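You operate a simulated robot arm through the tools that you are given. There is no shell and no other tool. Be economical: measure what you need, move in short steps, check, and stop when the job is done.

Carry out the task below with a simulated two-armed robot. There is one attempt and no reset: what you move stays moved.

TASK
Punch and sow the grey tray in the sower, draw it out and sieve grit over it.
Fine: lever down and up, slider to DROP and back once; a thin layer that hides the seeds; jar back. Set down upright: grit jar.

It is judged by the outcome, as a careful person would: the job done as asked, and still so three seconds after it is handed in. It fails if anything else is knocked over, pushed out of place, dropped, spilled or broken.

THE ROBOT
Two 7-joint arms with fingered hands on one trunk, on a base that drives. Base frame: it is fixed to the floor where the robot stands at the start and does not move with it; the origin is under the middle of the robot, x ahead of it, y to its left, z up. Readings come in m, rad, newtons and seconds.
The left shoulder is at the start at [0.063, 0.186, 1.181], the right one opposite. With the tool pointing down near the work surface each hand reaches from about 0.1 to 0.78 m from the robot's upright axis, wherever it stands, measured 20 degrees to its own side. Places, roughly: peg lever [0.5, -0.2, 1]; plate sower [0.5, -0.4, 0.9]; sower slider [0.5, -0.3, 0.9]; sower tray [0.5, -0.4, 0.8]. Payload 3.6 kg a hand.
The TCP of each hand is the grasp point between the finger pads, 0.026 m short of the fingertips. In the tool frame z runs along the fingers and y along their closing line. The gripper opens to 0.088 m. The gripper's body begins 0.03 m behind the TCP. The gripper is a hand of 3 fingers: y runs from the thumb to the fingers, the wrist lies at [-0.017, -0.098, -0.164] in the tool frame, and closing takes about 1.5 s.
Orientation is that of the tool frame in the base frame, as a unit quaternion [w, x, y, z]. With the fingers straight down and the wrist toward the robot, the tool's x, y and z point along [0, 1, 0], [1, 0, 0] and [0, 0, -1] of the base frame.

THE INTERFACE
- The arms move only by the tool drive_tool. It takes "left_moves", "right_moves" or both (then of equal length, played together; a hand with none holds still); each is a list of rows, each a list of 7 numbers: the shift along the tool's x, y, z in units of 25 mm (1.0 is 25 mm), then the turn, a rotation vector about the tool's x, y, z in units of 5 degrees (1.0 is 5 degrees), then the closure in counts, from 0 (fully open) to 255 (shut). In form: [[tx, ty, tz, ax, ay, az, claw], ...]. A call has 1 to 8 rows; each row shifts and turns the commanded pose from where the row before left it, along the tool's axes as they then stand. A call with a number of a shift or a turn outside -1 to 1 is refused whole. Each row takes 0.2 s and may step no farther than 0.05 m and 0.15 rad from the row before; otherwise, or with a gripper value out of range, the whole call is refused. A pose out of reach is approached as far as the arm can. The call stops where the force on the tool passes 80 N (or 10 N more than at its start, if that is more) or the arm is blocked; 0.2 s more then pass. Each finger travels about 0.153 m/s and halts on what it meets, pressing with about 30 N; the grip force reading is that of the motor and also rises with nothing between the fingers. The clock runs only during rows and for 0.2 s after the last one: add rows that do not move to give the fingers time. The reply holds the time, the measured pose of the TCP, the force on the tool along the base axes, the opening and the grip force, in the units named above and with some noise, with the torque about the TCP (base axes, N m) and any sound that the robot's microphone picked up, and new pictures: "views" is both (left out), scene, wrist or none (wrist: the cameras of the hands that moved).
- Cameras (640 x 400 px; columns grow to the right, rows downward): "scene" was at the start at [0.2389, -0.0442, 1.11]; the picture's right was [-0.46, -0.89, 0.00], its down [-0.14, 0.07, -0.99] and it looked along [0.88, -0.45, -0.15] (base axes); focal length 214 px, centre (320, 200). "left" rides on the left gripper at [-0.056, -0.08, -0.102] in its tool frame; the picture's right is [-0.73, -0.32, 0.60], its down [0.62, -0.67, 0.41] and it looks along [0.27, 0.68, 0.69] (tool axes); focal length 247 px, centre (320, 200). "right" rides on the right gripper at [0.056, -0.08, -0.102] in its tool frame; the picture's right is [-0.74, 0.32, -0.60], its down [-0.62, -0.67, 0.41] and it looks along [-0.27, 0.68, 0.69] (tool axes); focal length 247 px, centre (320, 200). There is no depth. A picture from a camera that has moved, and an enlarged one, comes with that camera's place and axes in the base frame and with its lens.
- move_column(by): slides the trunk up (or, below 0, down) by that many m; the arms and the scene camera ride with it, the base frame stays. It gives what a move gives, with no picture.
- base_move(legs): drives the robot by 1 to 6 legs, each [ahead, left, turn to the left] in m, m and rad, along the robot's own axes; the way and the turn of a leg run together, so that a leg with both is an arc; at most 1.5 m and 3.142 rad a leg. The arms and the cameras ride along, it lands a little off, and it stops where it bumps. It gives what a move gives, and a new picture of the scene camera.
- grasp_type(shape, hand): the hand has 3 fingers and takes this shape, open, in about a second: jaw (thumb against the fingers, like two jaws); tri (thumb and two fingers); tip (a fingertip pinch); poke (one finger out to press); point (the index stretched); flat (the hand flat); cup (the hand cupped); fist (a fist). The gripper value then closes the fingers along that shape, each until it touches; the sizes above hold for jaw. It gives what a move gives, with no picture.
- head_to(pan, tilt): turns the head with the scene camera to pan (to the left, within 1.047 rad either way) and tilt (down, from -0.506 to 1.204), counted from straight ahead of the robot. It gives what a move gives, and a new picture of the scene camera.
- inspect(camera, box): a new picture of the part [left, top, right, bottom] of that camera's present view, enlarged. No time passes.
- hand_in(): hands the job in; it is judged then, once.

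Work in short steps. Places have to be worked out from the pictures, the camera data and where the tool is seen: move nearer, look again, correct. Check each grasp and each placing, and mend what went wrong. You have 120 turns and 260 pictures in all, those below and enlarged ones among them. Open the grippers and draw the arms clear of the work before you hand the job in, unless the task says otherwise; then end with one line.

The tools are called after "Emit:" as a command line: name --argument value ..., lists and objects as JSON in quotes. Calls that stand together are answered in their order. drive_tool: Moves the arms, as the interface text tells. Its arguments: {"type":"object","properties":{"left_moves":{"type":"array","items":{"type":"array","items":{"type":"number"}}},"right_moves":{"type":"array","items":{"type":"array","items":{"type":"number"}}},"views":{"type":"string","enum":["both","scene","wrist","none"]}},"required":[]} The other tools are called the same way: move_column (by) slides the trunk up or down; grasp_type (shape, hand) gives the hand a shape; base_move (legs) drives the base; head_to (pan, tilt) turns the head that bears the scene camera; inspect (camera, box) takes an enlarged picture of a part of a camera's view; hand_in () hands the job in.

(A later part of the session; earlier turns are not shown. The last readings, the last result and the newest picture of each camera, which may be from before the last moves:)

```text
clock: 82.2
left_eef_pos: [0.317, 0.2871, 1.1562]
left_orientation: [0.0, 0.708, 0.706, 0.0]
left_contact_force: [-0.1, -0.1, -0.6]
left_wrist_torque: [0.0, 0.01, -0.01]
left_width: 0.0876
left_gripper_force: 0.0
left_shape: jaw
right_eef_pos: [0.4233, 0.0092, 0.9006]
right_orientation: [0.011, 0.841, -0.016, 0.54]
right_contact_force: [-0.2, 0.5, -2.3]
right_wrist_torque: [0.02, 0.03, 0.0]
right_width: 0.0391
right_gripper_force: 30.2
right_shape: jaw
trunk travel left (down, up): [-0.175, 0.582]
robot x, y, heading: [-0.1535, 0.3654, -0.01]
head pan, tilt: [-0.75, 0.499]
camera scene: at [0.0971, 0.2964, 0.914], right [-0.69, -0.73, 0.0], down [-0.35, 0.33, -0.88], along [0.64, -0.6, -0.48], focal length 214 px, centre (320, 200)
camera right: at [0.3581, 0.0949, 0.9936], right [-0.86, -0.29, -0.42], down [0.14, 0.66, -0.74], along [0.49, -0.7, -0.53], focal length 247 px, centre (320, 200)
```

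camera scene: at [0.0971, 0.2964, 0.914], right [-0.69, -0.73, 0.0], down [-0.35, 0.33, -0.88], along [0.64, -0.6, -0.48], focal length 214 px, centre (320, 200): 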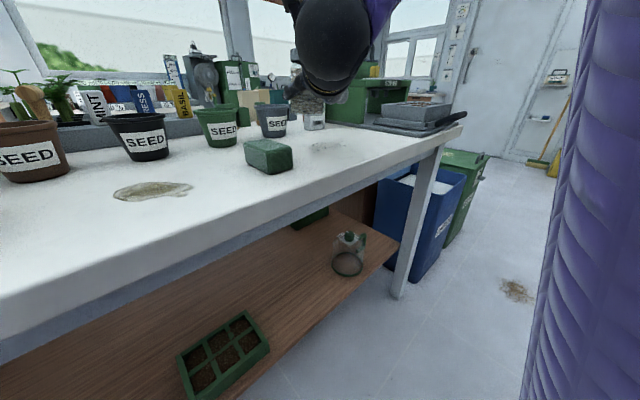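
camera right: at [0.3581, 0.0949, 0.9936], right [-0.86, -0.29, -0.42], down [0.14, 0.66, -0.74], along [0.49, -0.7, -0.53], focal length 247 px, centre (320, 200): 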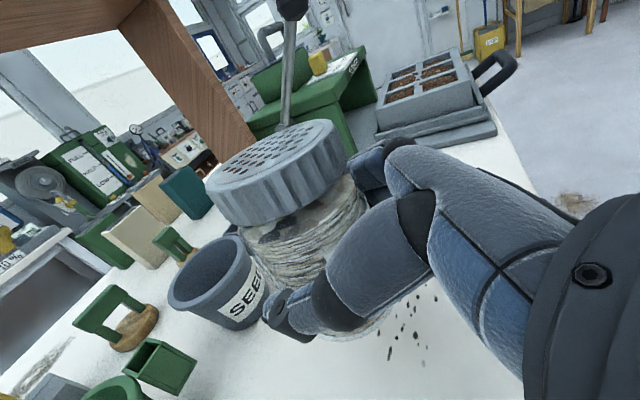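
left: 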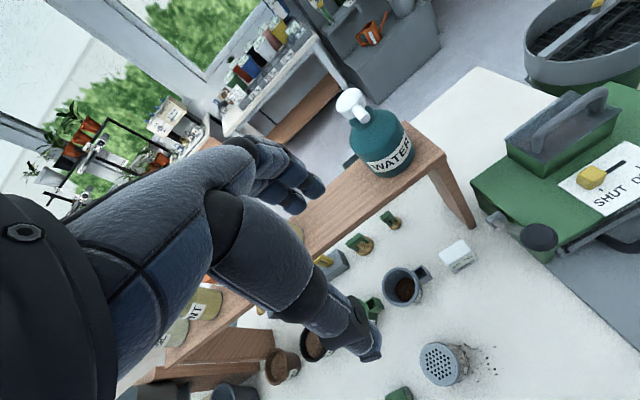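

The jar is held firmly. I'll raise the trunk, back off 0.12 m and drive right 0.36 m, keeping the jar upright and clear of the lever, to stand before the tray.

Emit:
move_column --by 0.15

Emit:
base_move --legs '[[-0.12, 0, 0], [0, -0.36, 0]]'

Emit:
head_to --pan -0.6 --tilt 0.6

```text
clock: 83.9
left_eef_pos: [0.3186, 0.288, 1.3049]
left_orientation: [-0.001, 0.709, 0.705, 0.0]
left_contact_force: [0.3, -0.6, 0.6]
left_wrist_torque: [0.0, 0.0, 0.0]
left_width: 0.0875
left_gripper_force: 0.1
left_shape: jaw
right_eef_pos: [0.4245, 0.0094, 1.0483]
right_orientation: [0.011, 0.842, -0.015, 0.539]
right_contact_force: [0.7, 0.8, -1.9]
right_wrist_torque: [-0.02, -0.01, -0.01]
right_width: 0.0388
right_gripper_force: 30.2
right_shape: jaw
trunk travel left (down, up): [-0.325, 0.432]
robot x, y, heading: [-0.1537, 0.3619, -0.001]
head pan, tilt: [-0.75, 0.499]
```

```text
clock: 87.1
left_eef_pos: [0.1967, -0.0671, 1.3058]
left_orientation: [0.0, 0.708, 0.706, 0.0]
left_contact_force: [0.1, -0.2, -0.6]
left_wrist_torque: [0.03, 0.02, 0.0]
left_width: 0.0877
left_gripper_force: 0.1
left_shape: jaw
right_eef_pos: [0.3054, -0.3447, 1.0488]
right_orientation: [0.01, 0.843, -0.014, 0.538]
right_contact_force: [-0.7, 0.2, -1.2]
right_wrist_torque: [-0.01, -0.01, 0.0]
right_width: 0.039
right_gripper_force: 29.7
right_shape: jaw
trunk travel left (down, up): [-0.325, 0.432]
robot x, y, heading: [-0.2727, 0.0055, -0.001]
head pan, tilt: [-0.75, 0.499]
camera scene: at [-0.0505, -0.0608, 1.0778], right [-0.68, -0.73, 0.0], down [-0.35, 0.33, -0.88], along [0.64, -0.6, -0.48], focal length 214 px, centre (320, 200)
```

scene: 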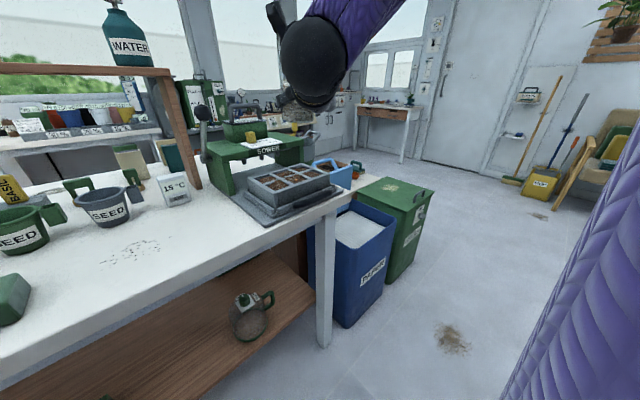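

```text
clock: 87.8
left_eef_pos: [0.1968, -0.0664, 1.305]
left_orientation: [0.0, 0.708, 0.706, 0.0]
left_contact_force: [0.3, -0.2, 0.4]
left_wrist_torque: [0.0, 0.02, 0.01]
left_width: 0.0876
left_gripper_force: 0.1
left_shape: jaw
right_eef_pos: [0.3046, -0.3441, 1.0479]
right_orientation: [0.011, 0.842, -0.014, 0.54]
right_contact_force: [-0.4, -0.8, -1.0]
right_wrist_torque: [0.02, 0.01, -0.03]
right_width: 0.039
right_gripper_force: 29.5
right_shape: jaw
trunk travel left (down, up): [-0.325, 0.432]
robot x, y, heading: [-0.274, 0.0032, -0.001]
head pan, tilt: [-0.6, 0.6]
camera scene: at [-0.0441, -0.0478, 1.0688], right [-0.57, -0.82, 0.0], down [-0.47, 0.32, -0.83], along [0.68, -0.47, -0.56], focal length 214 px, centre (320, 200)
```

scene: 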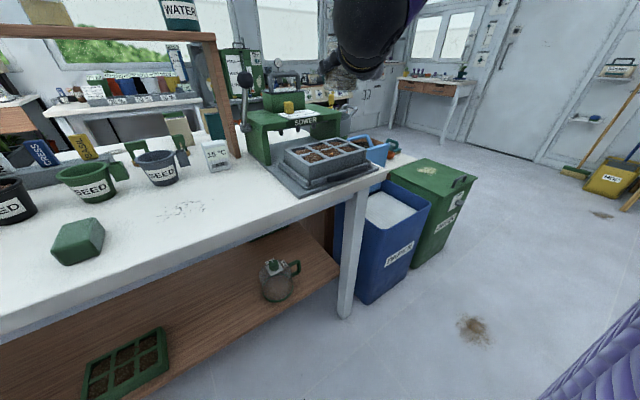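

Emit:
inspect --camera "scene" --box '[240, 100, 400, 200]'

Emit:
inspect --camera "right" --box '[0, 0, 640, 400]'

```text
4.00 times, centred on (320, 150) of scene
camera zoom: at [-0.0441, -0.0478, 1.0688], right [-0.57, -0.82, 0.0], down [-0.47, 0.32, -0.83], along [0.68, -0.47, -0.56], focal length 858 px, centre (320, 400)
```

zoom: 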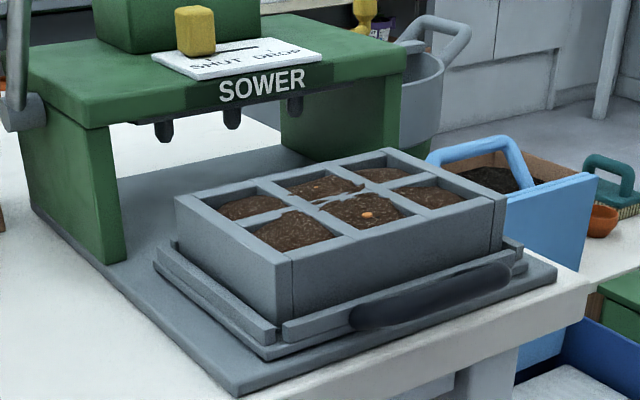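

```text
1.00 times, centred on (320, 200) of right (not enlarged: the box is as wide or as high as the picture)
camera zoom: at [0.2392, -0.2604, 1.1421], right [-0.86, -0.29, -0.42], down [0.14, 0.66, -0.74], along [0.49, -0.69, -0.53], focal length 247 px, centre (320, 200)
```

zoom: 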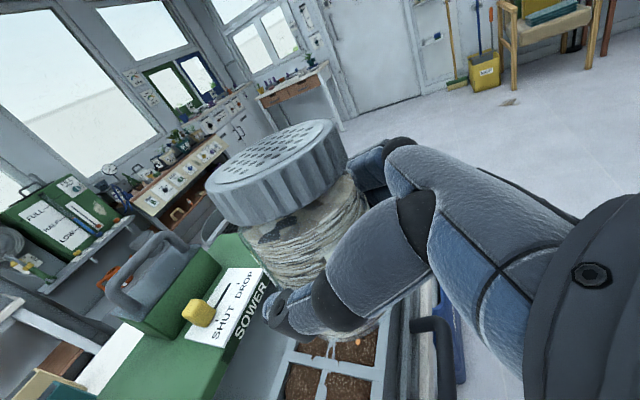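

The tray top spans x 0.315–0.434 and y -0.435 to -0.27, at z≈0.873. I'll move the base forward 0.08 m, lower the trunk, and then shift the jar slightly +y, since its mouth tips towards -y as it rolls.

Emit:
base_move --legs '[[0.08, 0, 0]]'

Emit:
move_column --by -0.06

Emit:
drive_tool --right_moves '[[0, -0.75, 0, 0, 0, 0, 255], [0, -0.75, 0, 0, 0, 0, 255]]' --views "both"

```text
clock: 88.8
left_eef_pos: [0.2783, -0.0671, 1.3046]
left_orientation: [0.0, 0.708, 0.706, -0.001]
left_contact_force: [0.2, 0.3, -0.1]
left_wrist_torque: [0.02, 0.0, 0.01]
left_width: 0.088
left_gripper_force: 0.0
left_shape: jaw
right_eef_pos: [0.386, -0.3451, 1.0472]
right_orientation: [0.01, 0.842, -0.014, 0.538]
right_contact_force: [-0.2, -0.1, -1.6]
right_wrist_torque: [0.02, -0.01, -0.03]
right_width: 0.0392
right_gripper_force: 29.7
right_shape: jaw
trunk travel left (down, up): [-0.325, 0.432]
robot x, y, heading: [-0.1939, 0.0024, -0.003]
head pan, tilt: [-0.6, 0.6]
camera scene: at [0.0366, -0.0484, 1.0684], right [-0.57, -0.82, 0.0], down [-0.47, 0.32, -0.82], along [0.68, -0.47, -0.57], focal length 214 px, centre (320, 200)
```

scene: 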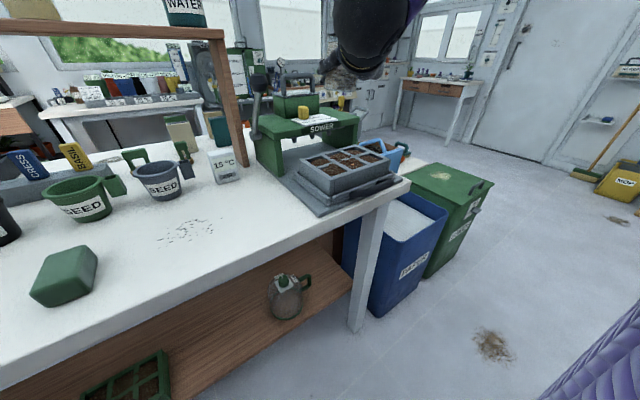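

```text
clock: 89.8
left_eef_pos: [0.2758, -0.067, 1.2451]
left_orientation: [0.0, 0.708, 0.706, 0.001]
left_contact_force: [-0.2, 0.2, 0.0]
left_wrist_torque: [0.04, 0.02, 0.02]
left_width: 0.0878
left_gripper_force: 0.0
left_shape: jaw
right_eef_pos: [0.384, -0.3445, 0.9902]
right_orientation: [0.01, 0.841, -0.014, 0.541]
right_contact_force: [-1.2, -0.8, -1.7]
right_wrist_torque: [-0.01, -0.02, 0.03]
right_width: 0.0391
right_gripper_force: 30.4
right_shape: jaw
trunk travel left (down, up): [-0.265, 0.492]
robot x, y, heading: [-0.1941, 0.0004, -0.002]
head pan, tilt: [-0.6, 0.6]
```

```text
clock: 90.4
left_eef_pos: [0.2766, -0.0667, 1.2456]
left_orientation: [0.0, 0.707, 0.707, 0.0]
left_contact_force: [1.1, -0.6, 0.3]
left_wrist_torque: [0.0, 0.02, 0.0]
left_width: 0.0878
left_gripper_force: 0.1
left_shape: jaw
right_eef_pos: [0.3859, -0.3066, 0.9872]
right_orientation: [0.01, 0.842, -0.014, 0.539]
right_contact_force: [0.5, -0.2, -1.3]
right_wrist_torque: [0.0, 0.0, 0.03]
right_width: 0.0387
right_gripper_force: 30.3
right_shape: jaw
trunk travel left (down, up): [-0.265, 0.492]
robot x, y, heading: [-0.1957, 0.0078, -0.001]
head pan, tilt: [-0.6, 0.6]
camera scene: at [0.0453, -0.0484, 1.0035], right [-0.57, -0.82, 0.0], down [-0.47, 0.32, -0.82], along [0.68, -0.47, -0.57], focal length 214 px, centre (320, 200)
camera right: at [0.3198, -0.2236, 1.0812], right [-0.86, -0.29, -0.42], down [0.14, 0.66, -0.74], along [0.49, -0.69, -0.53], focal length 247 px, centre (320, 200)
```

scene: 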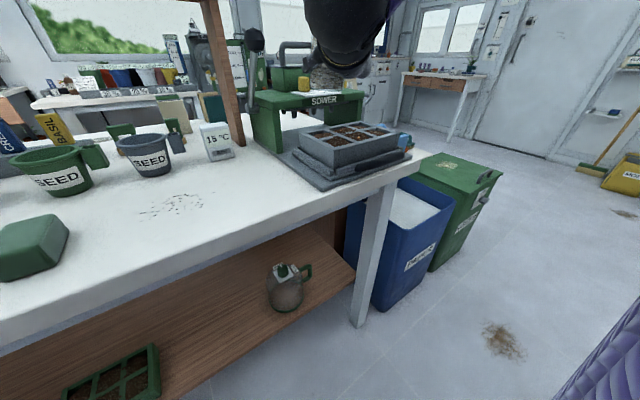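
right: 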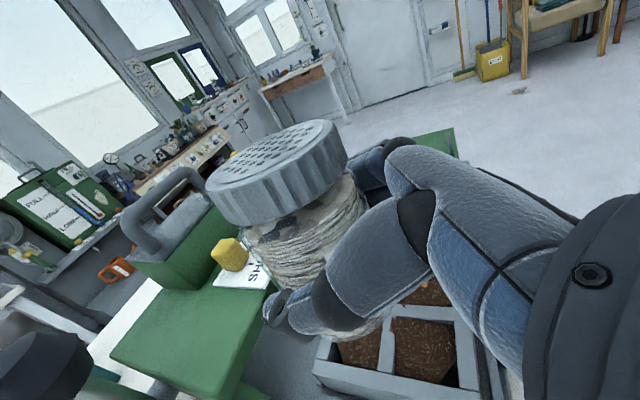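

Positioned. I'll roll the jar 75° (still short of horizontal) and check the pose.

Emit:
drive_tool --right_moves '[[0, 0, 0, 0, 0, 1, 255], [0, 0, 0, 0, 0, 1, 255], [0, 0, 0, 0, 0, 1, 255], [0, 0, 0, 0, 0, 1, 255], [0, 0, 0, 0, 0, 1, 255], [0, 0, 0, 0, 0, 1, 255], [0, 0, 0, 0, 0, 1, 255], [0, 0, 0, 0, 0, 1, 255]]' --views "none"

Emit:
drive_tool --right_moves '[[0, 0, 0, 0, 0, 1, 255], [0, 0, 0, 0, 0, 1, 255], [0, 0, 0, 0, 0, 1, 255], [0, 0, 0, 0, 0, 1, 255], [0, 0, 0, 0, 0, 1, 255], [0, 0, 0, 0, 0, 1, 255], [0, 0, 0, 0, 0, 1, 255]]' --views "both"

```text
clock: 92.2
left_eef_pos: [0.2766, -0.0682, 1.2453]
left_orientation: [-0.001, 0.708, 0.707, 0.001]
left_contact_force: [-0.8, 0.1, 0.0]
left_wrist_torque: [-0.03, 0.01, -0.01]
left_width: 0.0877
left_gripper_force: 0.1
left_shape: jaw
right_eef_pos: [0.3855, -0.3077, 0.9882]
right_orientation: [-0.175, 0.786, -0.302, 0.51]
right_contact_force: [0.0, -0.5, -1.3]
right_wrist_torque: [0.03, 0.01, 0.01]
right_width: 0.0387
right_gripper_force: 29.6
right_shape: jaw
trunk travel left (down, up): [-0.265, 0.492]
robot x, y, heading: [-0.1948, 0.0023, -0.004]
head pan, tilt: [-0.6, 0.6]
```

```text
clock: 93.8
left_eef_pos: [0.2768, -0.0678, 1.2451]
left_orientation: [0.0, 0.708, 0.706, 0.0]
left_contact_force: [-0.1, -0.5, -0.3]
left_wrist_torque: [-0.03, 0.01, -0.01]
left_width: 0.0877
left_gripper_force: 0.0
left_shape: jaw
right_eef_pos: [0.3847, -0.3074, 0.9878]
right_orientation: [-0.321, 0.659, -0.524, 0.434]
right_contact_force: [-0.3, -0.2, -2.0]
right_wrist_torque: [0.02, 0.01, -0.01]
right_width: 0.0389
right_gripper_force: 29.7
right_shape: jaw
trunk travel left (down, up): [-0.265, 0.492]
robot x, y, heading: [-0.1956, 0.004, -0.002]
head pan, tilt: [-0.6, 0.6]
camera scene: at [0.045, -0.0484, 1.0036], right [-0.57, -0.82, 0.0], down [-0.47, 0.32, -0.82], along [0.68, -0.47, -0.57], focal length 214 px, centre (320, 200)
camera right: at [0.33, -0.3376, 1.1147], right [-0.73, 0.65, -0.2], down [0.6, 0.75, 0.27], along [0.33, 0.07, -0.94], focal length 247 px, centre (320, 200)
```

scene: 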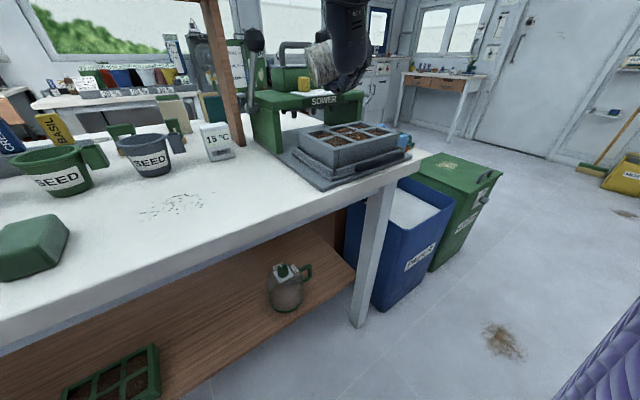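
right: 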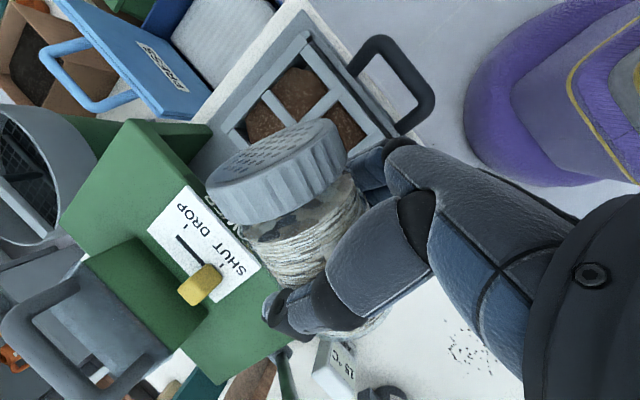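

The wrist camera looks straight down on the tray, and the lid is about over its centre. I'll roll on to roughly 100° and look for flow.

Emit:
drive_tool --right_moves '[[0, 0, 0, 0, 0, 1, 255], [0, 0, 0, 0, 0, 1, 255], [0, 0, 0, 0, 0, 1, 255], [0, 0, 0, 0, 0, 1, 255], [0, 0, 0, 0, 0, 1, 255]]' --views "wrist"

Emit:
inspect --camera "scene" --box '[240, 20, 440, 200]'

```text
clock: 95.0
left_eef_pos: [0.2763, -0.0671, 1.2455]
left_orientation: [0.0, 0.708, 0.706, 0.0]
left_contact_force: [0.5, 0.3, -0.3]
left_wrist_torque: [0.03, -0.02, 0.0]
left_width: 0.0879
left_gripper_force: 0.1
left_shape: jaw
right_eef_pos: [0.3846, -0.3088, 0.9896]
right_orientation: [0.407, -0.53, 0.654, -0.354]
right_contact_force: [0.0, -0.9, -1.7]
right_wrist_torque: [0.01, -0.01, 0.02]
right_width: 0.0387
right_gripper_force: 30.3
right_shape: jaw
trunk travel left (down, up): [-0.265, 0.492]
robot x, y, heading: [-0.1971, 0.0053, 0.001]
head pan, tilt: [-0.6, 0.6]
camera right: at [0.3193, -0.3738, 1.0946], right [-0.59, 0.8, 0.08], down [0.71, 0.47, 0.52], along [0.38, 0.37, -0.85], focal length 247 px, centre (320, 200)
```

right: 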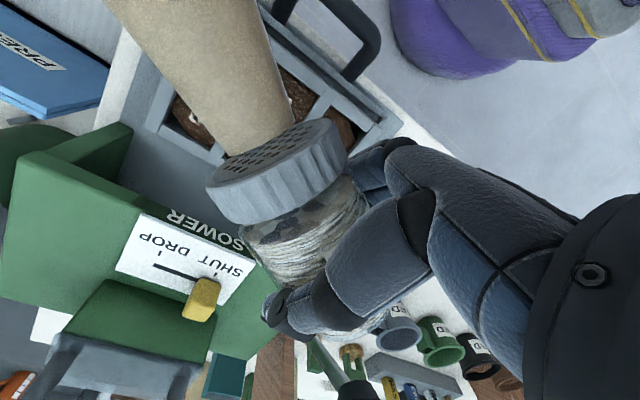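

```text
2.22 times, centred on (340, 110) of scene
camera zoom: at [0.045, -0.0485, 1.0036], right [-0.57, -0.82, 0.0], down [-0.47, 0.32, -0.82], along [0.68, -0.47, -0.57], focal length 477 px, centre (276, 400)
```

zoom: 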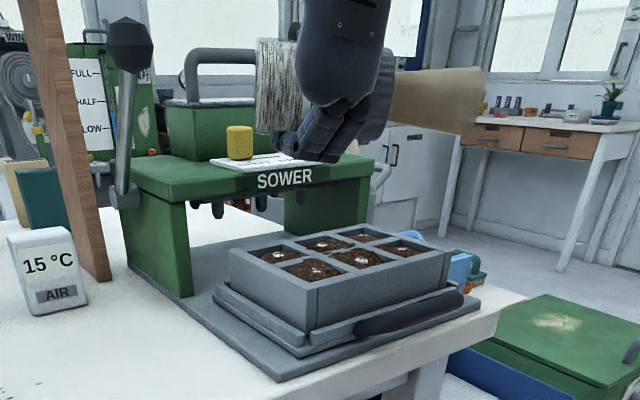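

Grit is already flowing as a cone along the mouth direction. Before any time passes I'll check where it lands.

Emit:
inspect --camera "scene" --box '[300, 110, 420, 190]'

Emit:
inspect --camera "right" --box '[100, 0, 440, 200]'

```text
5.00 times, centred on (360, 150) of scene
camera zoom: at [0.045, -0.0485, 1.0036], right [-0.57, -0.82, 0.0], down [-0.47, 0.32, -0.82], along [0.68, -0.47, -0.57], focal length 1072 px, centre (120, 450)
```

zoom: 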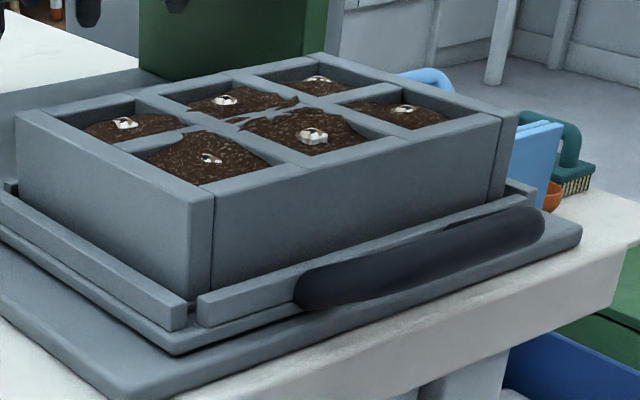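

```text
1.88 times, centred on (270, 100) of right
camera zoom: at [0.3193, -0.3738, 1.0946], right [-0.59, 0.8, 0.08], down [0.71, 0.47, 0.52], along [0.38, 0.37, -0.85], focal length 465 px, centre (414, 388)
```

zoom: 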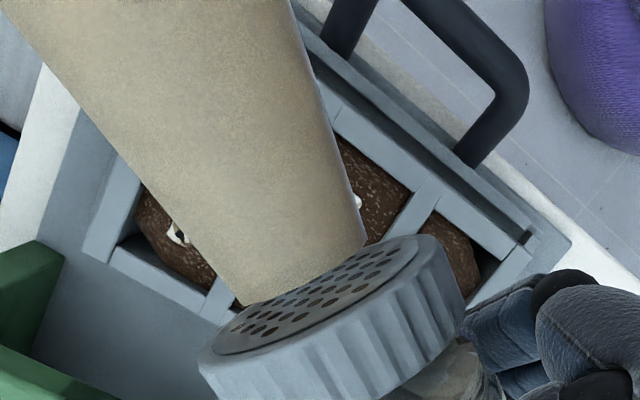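

The grit is settling evenly on all six cells, a small clump over each seed so far. I'll pour in very short steps: one row further over, then look.

Emit:
drive_tool --right_moves '[[0, 0, 0, 0, 0, 1, 255]]' --views "none"

Emit:
inspect --camera "scene" --box '[300, 110, 420, 190]'

Emit:
inspect --camera "scene" --box '[240, 20, 440, 200]'

```text
clock: 95.4
left_eef_pos: [0.2767, -0.0682, 1.2453]
left_orientation: [0.0, 0.707, 0.707, 0.0]
left_contact_force: [0.2, 0.5, -1.0]
left_wrist_torque: [0.01, -0.03, 0.01]
left_width: 0.0879
left_gripper_force: 0.1
left_shape: jaw
right_eef_pos: [0.386, -0.3081, 0.9886]
right_orientation: [0.422, -0.501, 0.677, -0.336]
right_contact_force: [0.4, -0.3, -1.3]
right_wrist_torque: [0.04, -0.03, 0.01]
right_width: 0.0383
right_gripper_force: 30.0
right_shape: jaw
trunk travel left (down, up): [-0.265, 0.492]
robot x, y, heading: [-0.1919, 0.0075, 0.004]
head pan, tilt: [-0.6, 0.6]
```

```text
5.00 times, centred on (360, 150) of scene
camera zoom: at [0.045, -0.0486, 1.0036], right [-0.57, -0.82, 0.0], down [-0.47, 0.32, -0.82], along [0.68, -0.47, -0.57], focal length 1072 px, centre (120, 450)
```

zoom: 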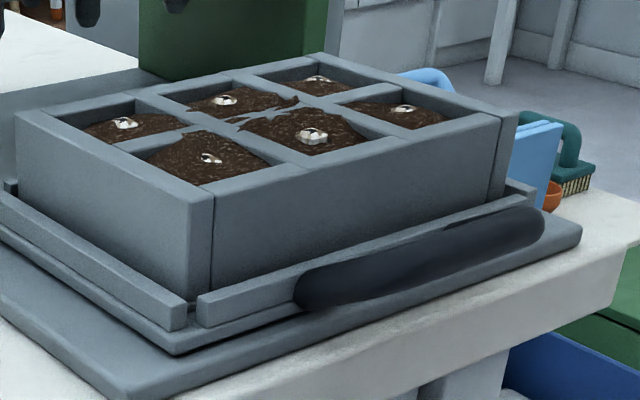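

```text
2.22 times, centred on (340, 110) of scene
camera zoom: at [0.045, -0.0486, 1.0036], right [-0.57, -0.82, 0.0], down [-0.47, 0.32, -0.82], along [0.68, -0.47, -0.57], focal length 477 px, centre (276, 400)
```

zoom: 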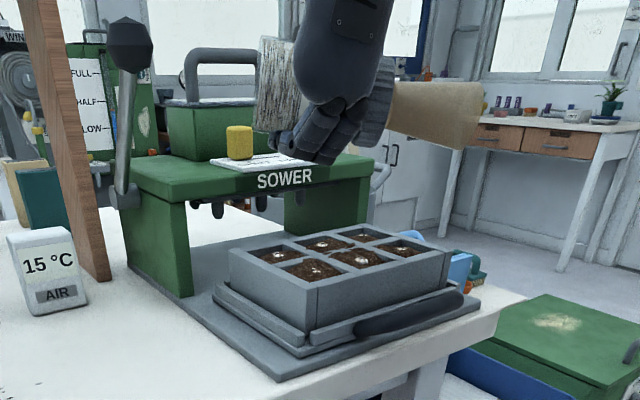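

The clumps are unchanged and the mouth is still nearly sideways. I'll turn it further down quickly, rolling and pitching up together, and check again.

Emit:
drive_tool --right_moves '[[0, 0, 0, 0.97, -0.26, 1, 255], [0, 0, 0, 0.94, -0.34, 1, 255], [0, 0, 0, 0.91, -0.42, 1, 255], [0, 0, 0, 0.87, -0.5, 1, 255]]' --views "wrist"

Emit:
inspect --camera "scene" --box '[300, 110, 420, 190]'

Emit:
inspect --camera "scene" --box '[240, 20, 440, 200]'

```text
clock: 96.4
left_eef_pos: [0.277, -0.0682, 1.2464]
left_orientation: [0.0, 0.708, 0.706, 0.0]
left_contact_force: [0.2, 0.7, 0.1]
left_wrist_torque: [-0.03, 0.05, 0.04]
left_width: 0.0876
left_gripper_force: 0.2
left_shape: jaw
right_eef_pos: [0.3849, -0.3087, 0.9883]
right_orientation: [0.593, -0.324, 0.659, -0.329]
right_contact_force: [-0.5, -0.1, -1.9]
right_wrist_torque: [0.02, 0.01, -0.04]
right_width: 0.0384
right_gripper_force: 30.3
right_shape: jaw
trunk travel left (down, up): [-0.265, 0.492]
robot x, y, heading: [-0.1959, 0.0036, 0.002]
head pan, tilt: [-0.6, 0.6]
camera right: at [0.2826, -0.3935, 1.0301], right [-0.54, 0.81, 0.21], down [0.49, 0.11, 0.87], along [0.68, 0.57, -0.46], focal length 247 px, centre (320, 200)
```

right: 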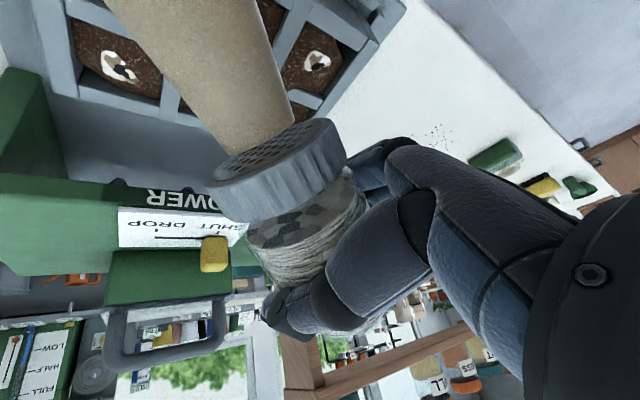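

```text
5.00 times, centred on (360, 150) of scene
camera zoom: at [0.0451, -0.0487, 1.0035], right [-0.57, -0.82, 0.0], down [-0.47, 0.32, -0.82], along [0.68, -0.47, -0.57], focal length 1072 px, centre (120, 450)
```

zoom: 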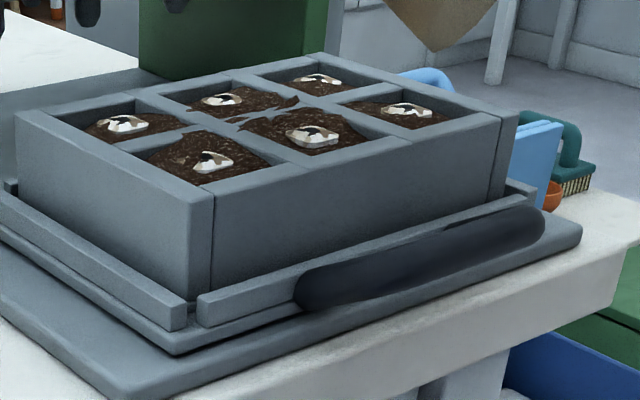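

```text
2.22 times, centred on (340, 110) of scene
camera zoom: at [0.0451, -0.0487, 1.0035], right [-0.57, -0.82, 0.0], down [-0.47, 0.32, -0.82], along [0.68, -0.47, -0.57], focal length 477 px, centre (276, 400)
```

zoom: 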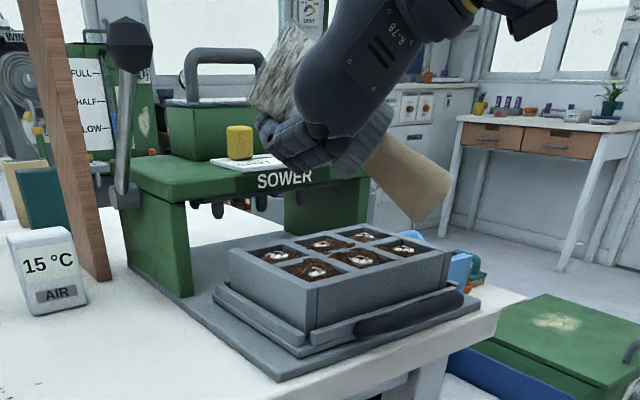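

The clumps are growing evenly in all cells. I'll carry on rolling towards straight down in 1 s steps.

Emit:
drive_tool --right_moves '[[0, -0.2, 0, 0.82, -0.57, 1, 255], [0, 0, 0, 0, 0, 1, 255], [0, 0, 0, 0, 0, 1, 255], [0, 0, 0, 0, 0, 1, 255]]' --views "wrist"

Emit:
inspect --camera "scene" --box '[300, 110, 420, 190]'

Emit:
inspect --camera "scene" --box '[240, 20, 440, 200]'

```text
clock: 97.4
left_eef_pos: [0.2771, -0.0683, 1.2459]
left_orientation: [0.0, 0.708, 0.706, 0.0]
left_contact_force: [0.8, 0.3, -0.2]
left_wrist_torque: [0.02, 0.03, 0.0]
left_width: 0.0878
left_gripper_force: 0.1
left_shape: jaw
right_eef_pos: [0.3862, -0.3105, 0.994]
right_orientation: [0.67, -0.195, 0.677, -0.233]
right_contact_force: [0.1, 0.5, -1.6]
right_wrist_torque: [0.01, -0.02, -0.02]
right_width: 0.0385
right_gripper_force: 30.6
right_shape: jaw
trunk travel left (down, up): [-0.265, 0.492]
robot x, y, heading: [-0.1924, 0.004, -0.008]
head pan, tilt: [-0.6, 0.6]
camera right: at [0.2789, -0.4013, 0.9923], right [-0.56, 0.72, 0.41], down [0.4, -0.2, 0.9], along [0.72, 0.67, -0.17], focal length 247 px, centre (320, 200)
```

right: 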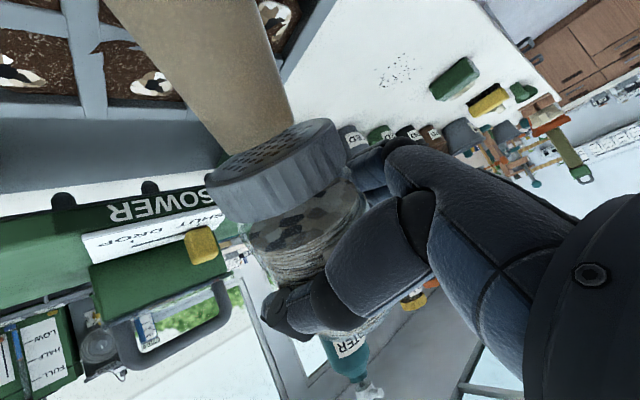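

```text
5.00 times, centred on (360, 150) of scene
camera zoom: at [0.0451, -0.0483, 1.0036], right [-0.57, -0.82, 0.0], down [-0.47, 0.32, -0.82], along [0.68, -0.47, -0.57], focal length 1072 px, centre (120, 450)
```

zoom: 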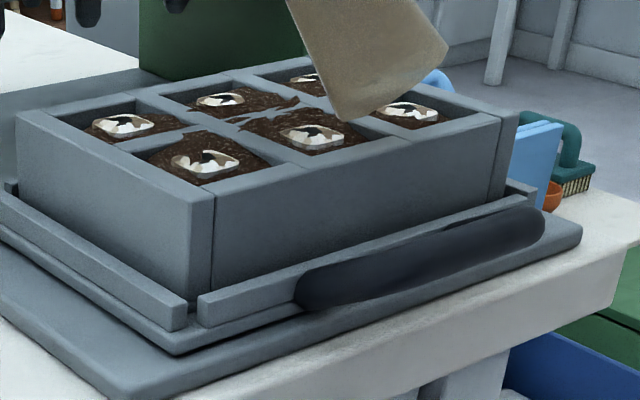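

```text
2.22 times, centred on (340, 110) of scene
camera zoom: at [0.0451, -0.0483, 1.0036], right [-0.57, -0.82, 0.0], down [-0.47, 0.32, -0.82], along [0.68, -0.47, -0.57], focal length 477 px, centre (276, 400)
```

zoom: 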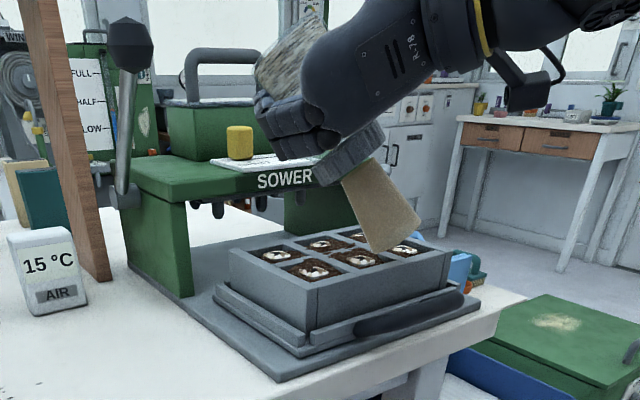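

Emit:
drive_tool --right_moves '[[0.12, -0.16, 0.3, 0, 0, 1, 255], [0.12, -0.16, 0.3, 0, 0, 1, 255], [0.1, -0.18, 0.2, 0, 0, 1, 255], [0, 0, 0, 0, 0, 1, 255]]' --views "wrist"

Emit:
inspect --camera "scene" --box '[300, 110, 420, 190]'

Emit:
inspect --camera "scene" --box '[240, 20, 440, 200]'

```text
clock: 98.4
left_eef_pos: [0.2777, -0.0676, 1.2449]
left_orientation: [0.0, 0.708, 0.706, 0.0]
left_contact_force: [0.2, 0.1, -0.2]
left_wrist_torque: [0.02, -0.01, 0.03]
left_width: 0.0876
left_gripper_force: 0.1
left_shape: jaw
right_eef_pos: [0.3982, -0.3413, 1.0296]
right_orientation: [0.695, -0.093, 0.702, -0.123]
right_contact_force: [0.0, 0.2, -1.6]
right_wrist_torque: [0.01, -0.01, 0.03]
right_width: 0.0382
right_gripper_force: 30.3
right_shape: jaw
right hand out of reach, approached as far as the arm can: row 1, 2, 3, 4
trunk travel left (down, up): [-0.265, 0.492]
robot x, y, heading: [-0.1932, 0.0009, -0.008]
head pan, tilt: [-0.6, 0.6]
camera right: at [0.2929, -0.4285, 1.001], right [-0.57, 0.55, 0.61], down [0.39, -0.46, 0.79], along [0.72, 0.69, 0.05], focal length 247 px, centre (320, 200)
```

right: 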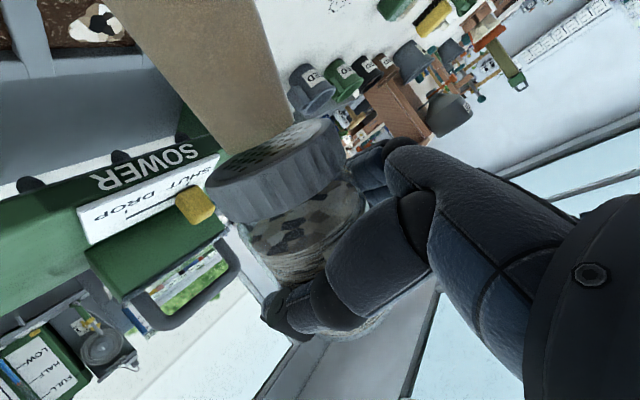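

```text
5.00 times, centred on (360, 150) of scene
camera zoom: at [0.0452, -0.0483, 1.0035], right [-0.57, -0.82, 0.0], down [-0.47, 0.32, -0.82], along [0.68, -0.47, -0.57], focal length 1072 px, centre (120, 450)
```

zoom: 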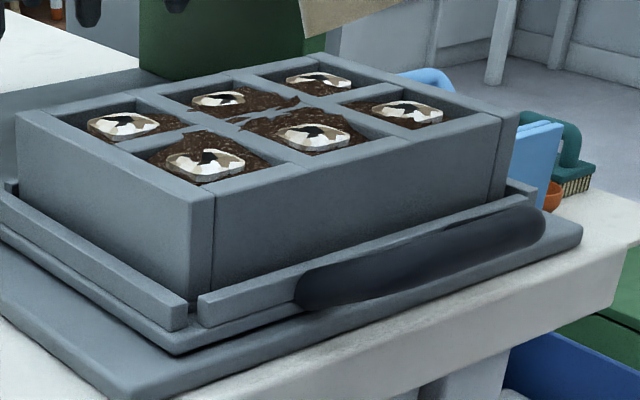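

```text
2.22 times, centred on (340, 110) of scene
camera zoom: at [0.0452, -0.0483, 1.0035], right [-0.57, -0.82, 0.0], down [-0.47, 0.32, -0.82], along [0.68, -0.47, -0.57], focal length 477 px, centre (276, 400)
```

zoom: 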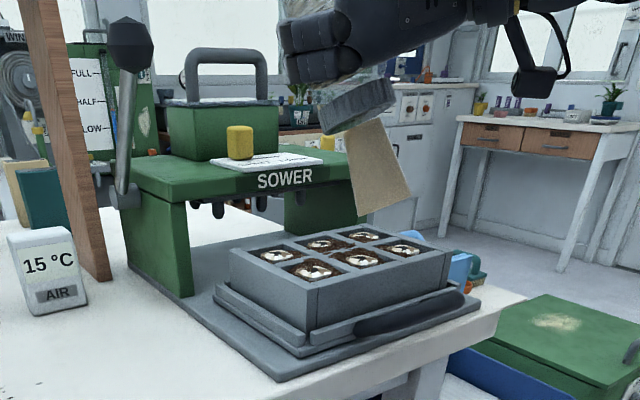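

The patches now cover about 60% of each cell's width. I'll look closely at a cell to see whether the seeds are hidden.

Emit:
inspect --camera "scene" --box '[320, 120, 385, 150]'

Emit:
inspect --camera "right" --box '[0, 0, 160, 100]'

```text
9.85 times, centred on (352, 135) of scene
camera zoom: at [0.0452, -0.0483, 1.0035], right [-0.57, -0.82, 0.0], down [-0.47, 0.32, -0.82], along [0.68, -0.47, -0.57], focal length 2112 px, centre (0, 840)
```

zoom: 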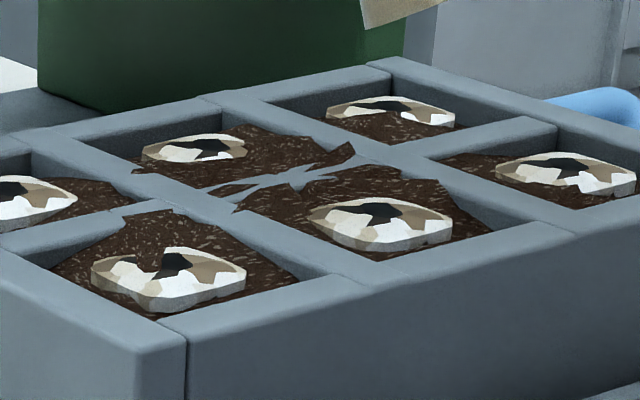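

```text
4.00 times, centred on (80, 50) of right
camera zoom: at [0.2929, -0.4285, 1.001], right [-0.57, 0.55, 0.61], down [0.39, -0.46, 0.79], along [0.72, 0.69, 0.05], focal length 988 px, centre (1280, 800)
```

zoom: 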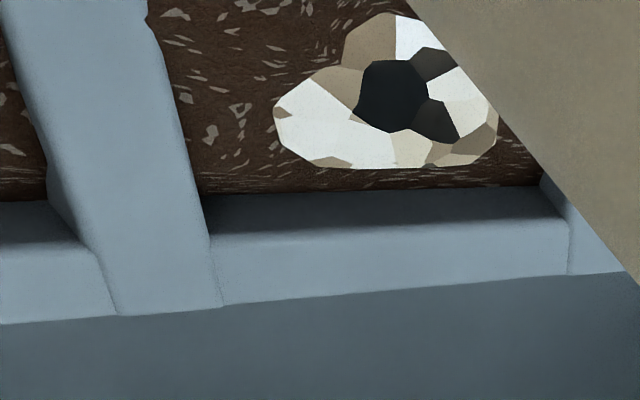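

The seeds are covered by small grit discs, but the layer should spread wider. I'll hold for about 1 s and check.

Emit:
drive_tool --right_moves '[[0, 0, 0, 0, 0, 0, 255], [0, 0, 0, 0, 0, 0, 255], [0, 0, 0, 0, 0, 0, 255], [0, 0, 0, 0, 0, 0, 255]]' --views "none"

Emit:
inspect --camera "scene" --box '[300, 110, 420, 190]'

Emit:
inspect --camera "scene" --box '[240, 20, 440, 200]'

```text
clock: 99.4
left_eef_pos: [0.2771, -0.0683, 1.2454]
left_orientation: [0.0, 0.708, 0.707, 0.0]
left_contact_force: [0.3, -0.5, -0.5]
left_wrist_torque: [0.03, 0.01, -0.02]
left_width: 0.0877
left_gripper_force: 0.1
left_shape: jaw
right_eef_pos: [0.3984, -0.3421, 1.0296]
right_orientation: [0.696, -0.093, 0.701, -0.124]
right_contact_force: [0.2, -0.7, -1.3]
right_wrist_torque: [0.0, -0.06, 0.03]
right_width: 0.0384
right_gripper_force: 29.6
right_shape: jaw
trunk travel left (down, up): [-0.265, 0.492]
robot x, y, heading: [-0.1898, 0.0085, -0.006]
head pan, tilt: [-0.6, 0.6]
```

```text
5.00 times, centred on (360, 150) of scene
camera zoom: at [0.0451, -0.0484, 1.0036], right [-0.57, -0.82, 0.0], down [-0.47, 0.32, -0.82], along [0.68, -0.47, -0.57], focal length 1072 px, centre (120, 450)
```

zoom: 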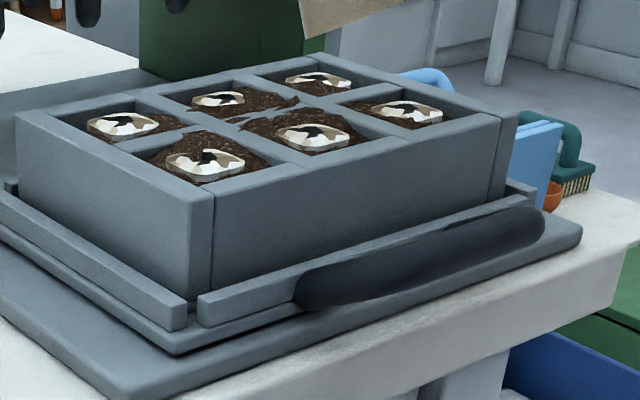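

```text
2.22 times, centred on (340, 110) of scene
camera zoom: at [0.0451, -0.0484, 1.0036], right [-0.57, -0.82, 0.0], down [-0.47, 0.32, -0.82], along [0.68, -0.47, -0.57], focal length 477 px, centre (276, 400)
```

zoom: 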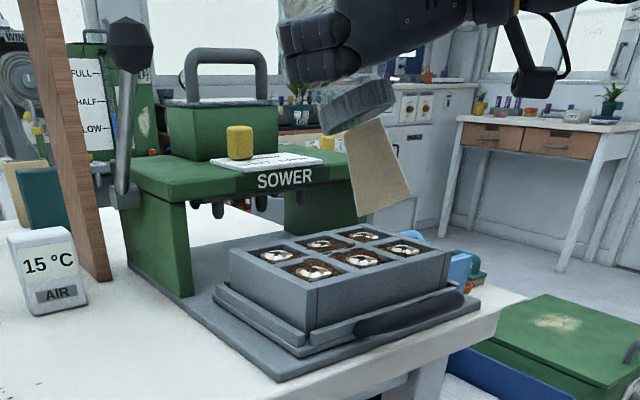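

Holding still adds almost nothing; the sieve flows when it moves. I'll shake it gently over the tray, back and forth along x.

Emit:
drive_tool --right_moves '[[0, 0, -0.7, 0, 0, 0, 255], [0, 0, 0.7, 0, 0, 0, 255], [0, 0, -0.7, 0, 0, 0, 255], [0, 0, 0.7, 0, 0, 0, 255]]' --views "none"

Emit:
inspect --camera "scene" --box '[300, 110, 420, 190]'

```text
clock: 100.4
left_eef_pos: [0.2786, -0.0681, 1.2447]
left_orientation: [-0.001, 0.707, 0.707, 0.0]
left_contact_force: [0.2, 0.2, -0.4]
left_wrist_torque: [0.02, 0.01, 0.01]
left_width: 0.0878
left_gripper_force: 0.1
left_shape: jaw
right_eef_pos: [0.4098, -0.3397, 1.0286]
right_orientation: [0.698, -0.074, 0.703, -0.115]
right_contact_force: [0.0, 0.5, -1.8]
right_wrist_torque: [0.02, -0.02, 0.0]
right_width: 0.0384
right_gripper_force: 29.7
right_shape: jaw
right hand out of reach, approached as far as the arm can: row 1
trunk travel left (down, up): [-0.265, 0.492]
robot x, y, heading: [-0.1919, 0.0002, -0.004]
head pan, tilt: [-0.6, 0.6]
```

```text
5.00 times, centred on (360, 150) of scene
camera zoom: at [0.046, -0.0482, 1.0032], right [-0.57, -0.82, 0.0], down [-0.47, 0.32, -0.82], along [0.68, -0.47, -0.57], focal length 1072 px, centre (120, 450)
```

zoom: 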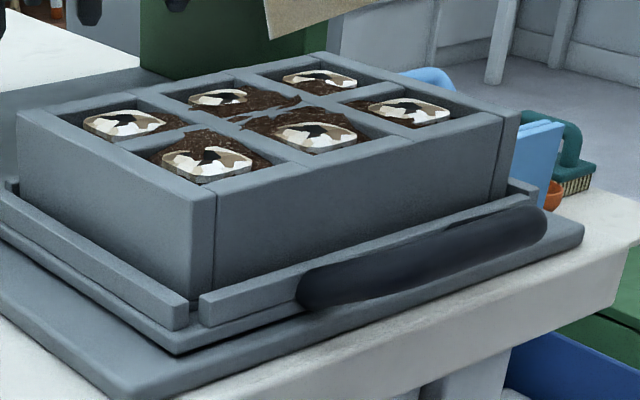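

The discs are now at about 72% of cell width, and each 4-row motion adds roughly 10% of cell area. The roll back itself will add the rest, so I'll start righting the jar, shifting +y to keep the mouth over the tray.

Emit:
drive_tool --right_moves '[[-0.1, 0.28, -0.1, 0, 0, -1, 255], [-0.12, 0.27, -0.1, 0, 0, -1, 255], [-0.14, 0.26, -0.1, 0, 0, -1, 255], [-0.16, 0.25, -0.1, 0, 0, -1, 255], [-0.18, 0.24, -0.1, 0, 0, -1, 255], [0, 0, 0, 0, 0, -1, 255]]' --views "none"

Emit:
inspect --camera "scene" --box '[300, 110, 420, 190]'

Emit:
inspect --camera "scene" --box '[240, 20, 440, 200]'

```text
clock: 101.8
left_eef_pos: [0.2768, -0.0679, 1.246]
left_orientation: [0.0, 0.708, 0.706, 0.0]
left_contact_force: [0.0, 0.1, -0.1]
left_wrist_torque: [0.02, 0.02, -0.01]
left_width: 0.0878
left_gripper_force: 0.0
left_shape: jaw
right_eef_pos: [0.3979, -0.3033, 1.0309]
right_orientation: [0.646, -0.254, 0.658, -0.293]
right_contact_force: [0.5, 0.0, -1.0]
right_wrist_torque: [0.01, -0.04, -0.02]
right_width: 0.0383
right_gripper_force: 30.0
right_shape: jaw
trunk travel left (down, up): [-0.265, 0.492]
robot x, y, heading: [-0.1915, 0.0077, -0.002]
head pan, tilt: [-0.6, 0.6]
```

```text
5.00 times, centred on (360, 150) of scene
camera zoom: at [0.045, -0.0482, 1.0036], right [-0.57, -0.82, 0.0], down [-0.47, 0.32, -0.82], along [0.68, -0.47, -0.57], focal length 1072 px, centre (120, 450)
```

zoom: 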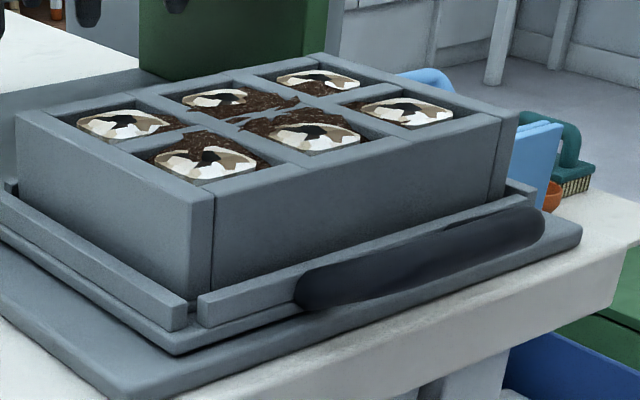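

```text
2.22 times, centred on (340, 110) of scene
camera zoom: at [0.045, -0.0482, 1.0036], right [-0.57, -0.82, 0.0], down [-0.47, 0.32, -0.82], along [0.68, -0.47, -0.57], focal length 477 px, centre (276, 400)
```

zoom: 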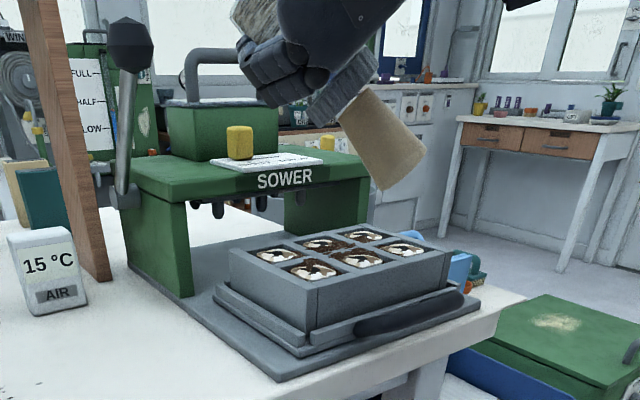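

The discs reach about 82% of cell width. I'll finish righting the jar with a little -x and +y shift, keeping it clear of the lever.

Emit:
drive_tool --right_moves '[[-0.2, 0.17, -0.4, 0, 0, -1, 255], [-0.21, 0.15, -0.4, 0, 0, -1, 255], [-0.22, 0.13, -0.4, 0, 0, -1, 255], [0, 0, 0, 0, 0, -1, 255], [0, 0, 0, 0, 0, -1, 255], [0, 0, 0, 0, 0, -1, 255], [0, 0, 0, 0, 0, -1, 255], [0, 0, 0, 0, 0, -1, 255]]' --views "wrist"

Emit:
inspect --camera "scene" --box '[300, 110, 420, 190]'

Emit:
inspect --camera "scene" --box '[240, 20, 440, 200]'

```text
clock: 103.6
left_eef_pos: [0.277, -0.0674, 1.245]
left_orientation: [0.001, 0.708, 0.706, 0.0]
left_contact_force: [-0.1, 0.5, 0.0]
left_wrist_torque: [-0.04, 0.02, -0.03]
left_width: 0.0879
left_gripper_force: 0.2
left_shape: jaw
right_eef_pos: [0.3693, -0.282, 1.0328]
right_orientation: [0.507, -0.464, 0.531, -0.495]
right_contact_force: [0.3, -1.3, -2.1]
right_wrist_torque: [0.01, 0.0, 0.0]
right_width: 0.0381
right_gripper_force: 29.6
right_shape: jaw
trunk travel left (down, up): [-0.265, 0.492]
robot x, y, heading: [-0.1892, 0.0035, 0.001]
head pan, tilt: [-0.6, 0.6]
camera right: at [0.2645, -0.3366, 1.107], right [-0.56, 0.79, -0.26], down [0.44, 0.55, 0.71], along [0.71, 0.28, -0.65], focal length 247 px, centre (320, 200)
```

right: 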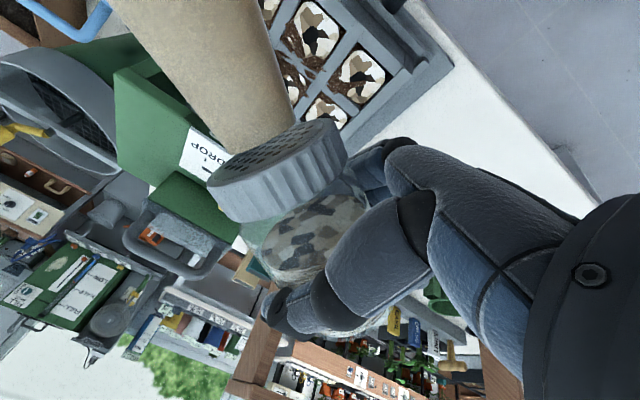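

```text
5.00 times, centred on (360, 150) of scene
camera zoom: at [0.0452, -0.0483, 1.0035], right [-0.57, -0.82, 0.0], down [-0.47, 0.32, -0.82], along [0.68, -0.47, -0.57], focal length 1072 px, centre (120, 450)
```

zoom: 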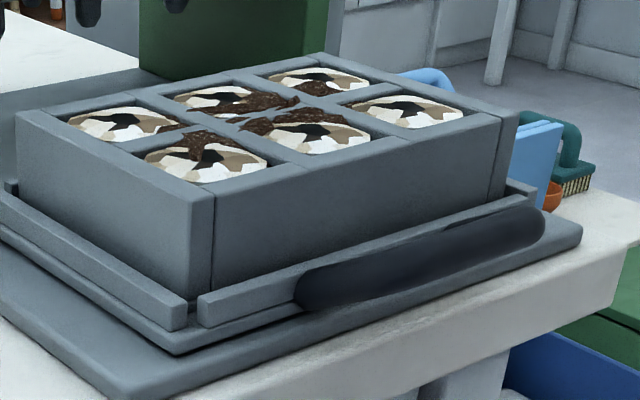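

```text
2.22 times, centred on (340, 110) of scene
camera zoom: at [0.0452, -0.0483, 1.0035], right [-0.57, -0.82, 0.0], down [-0.47, 0.32, -0.82], along [0.68, -0.47, -0.57], focal length 477 px, centre (276, 400)
```

zoom: 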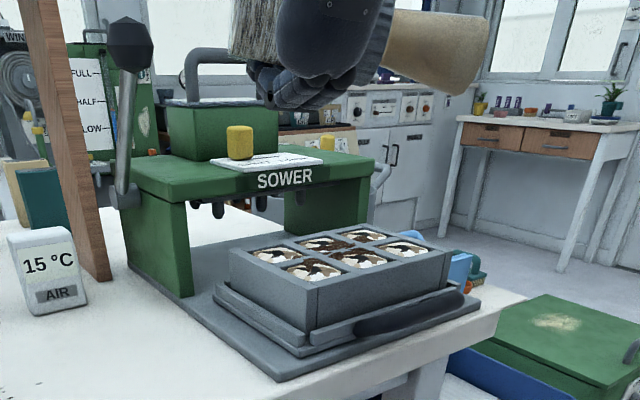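

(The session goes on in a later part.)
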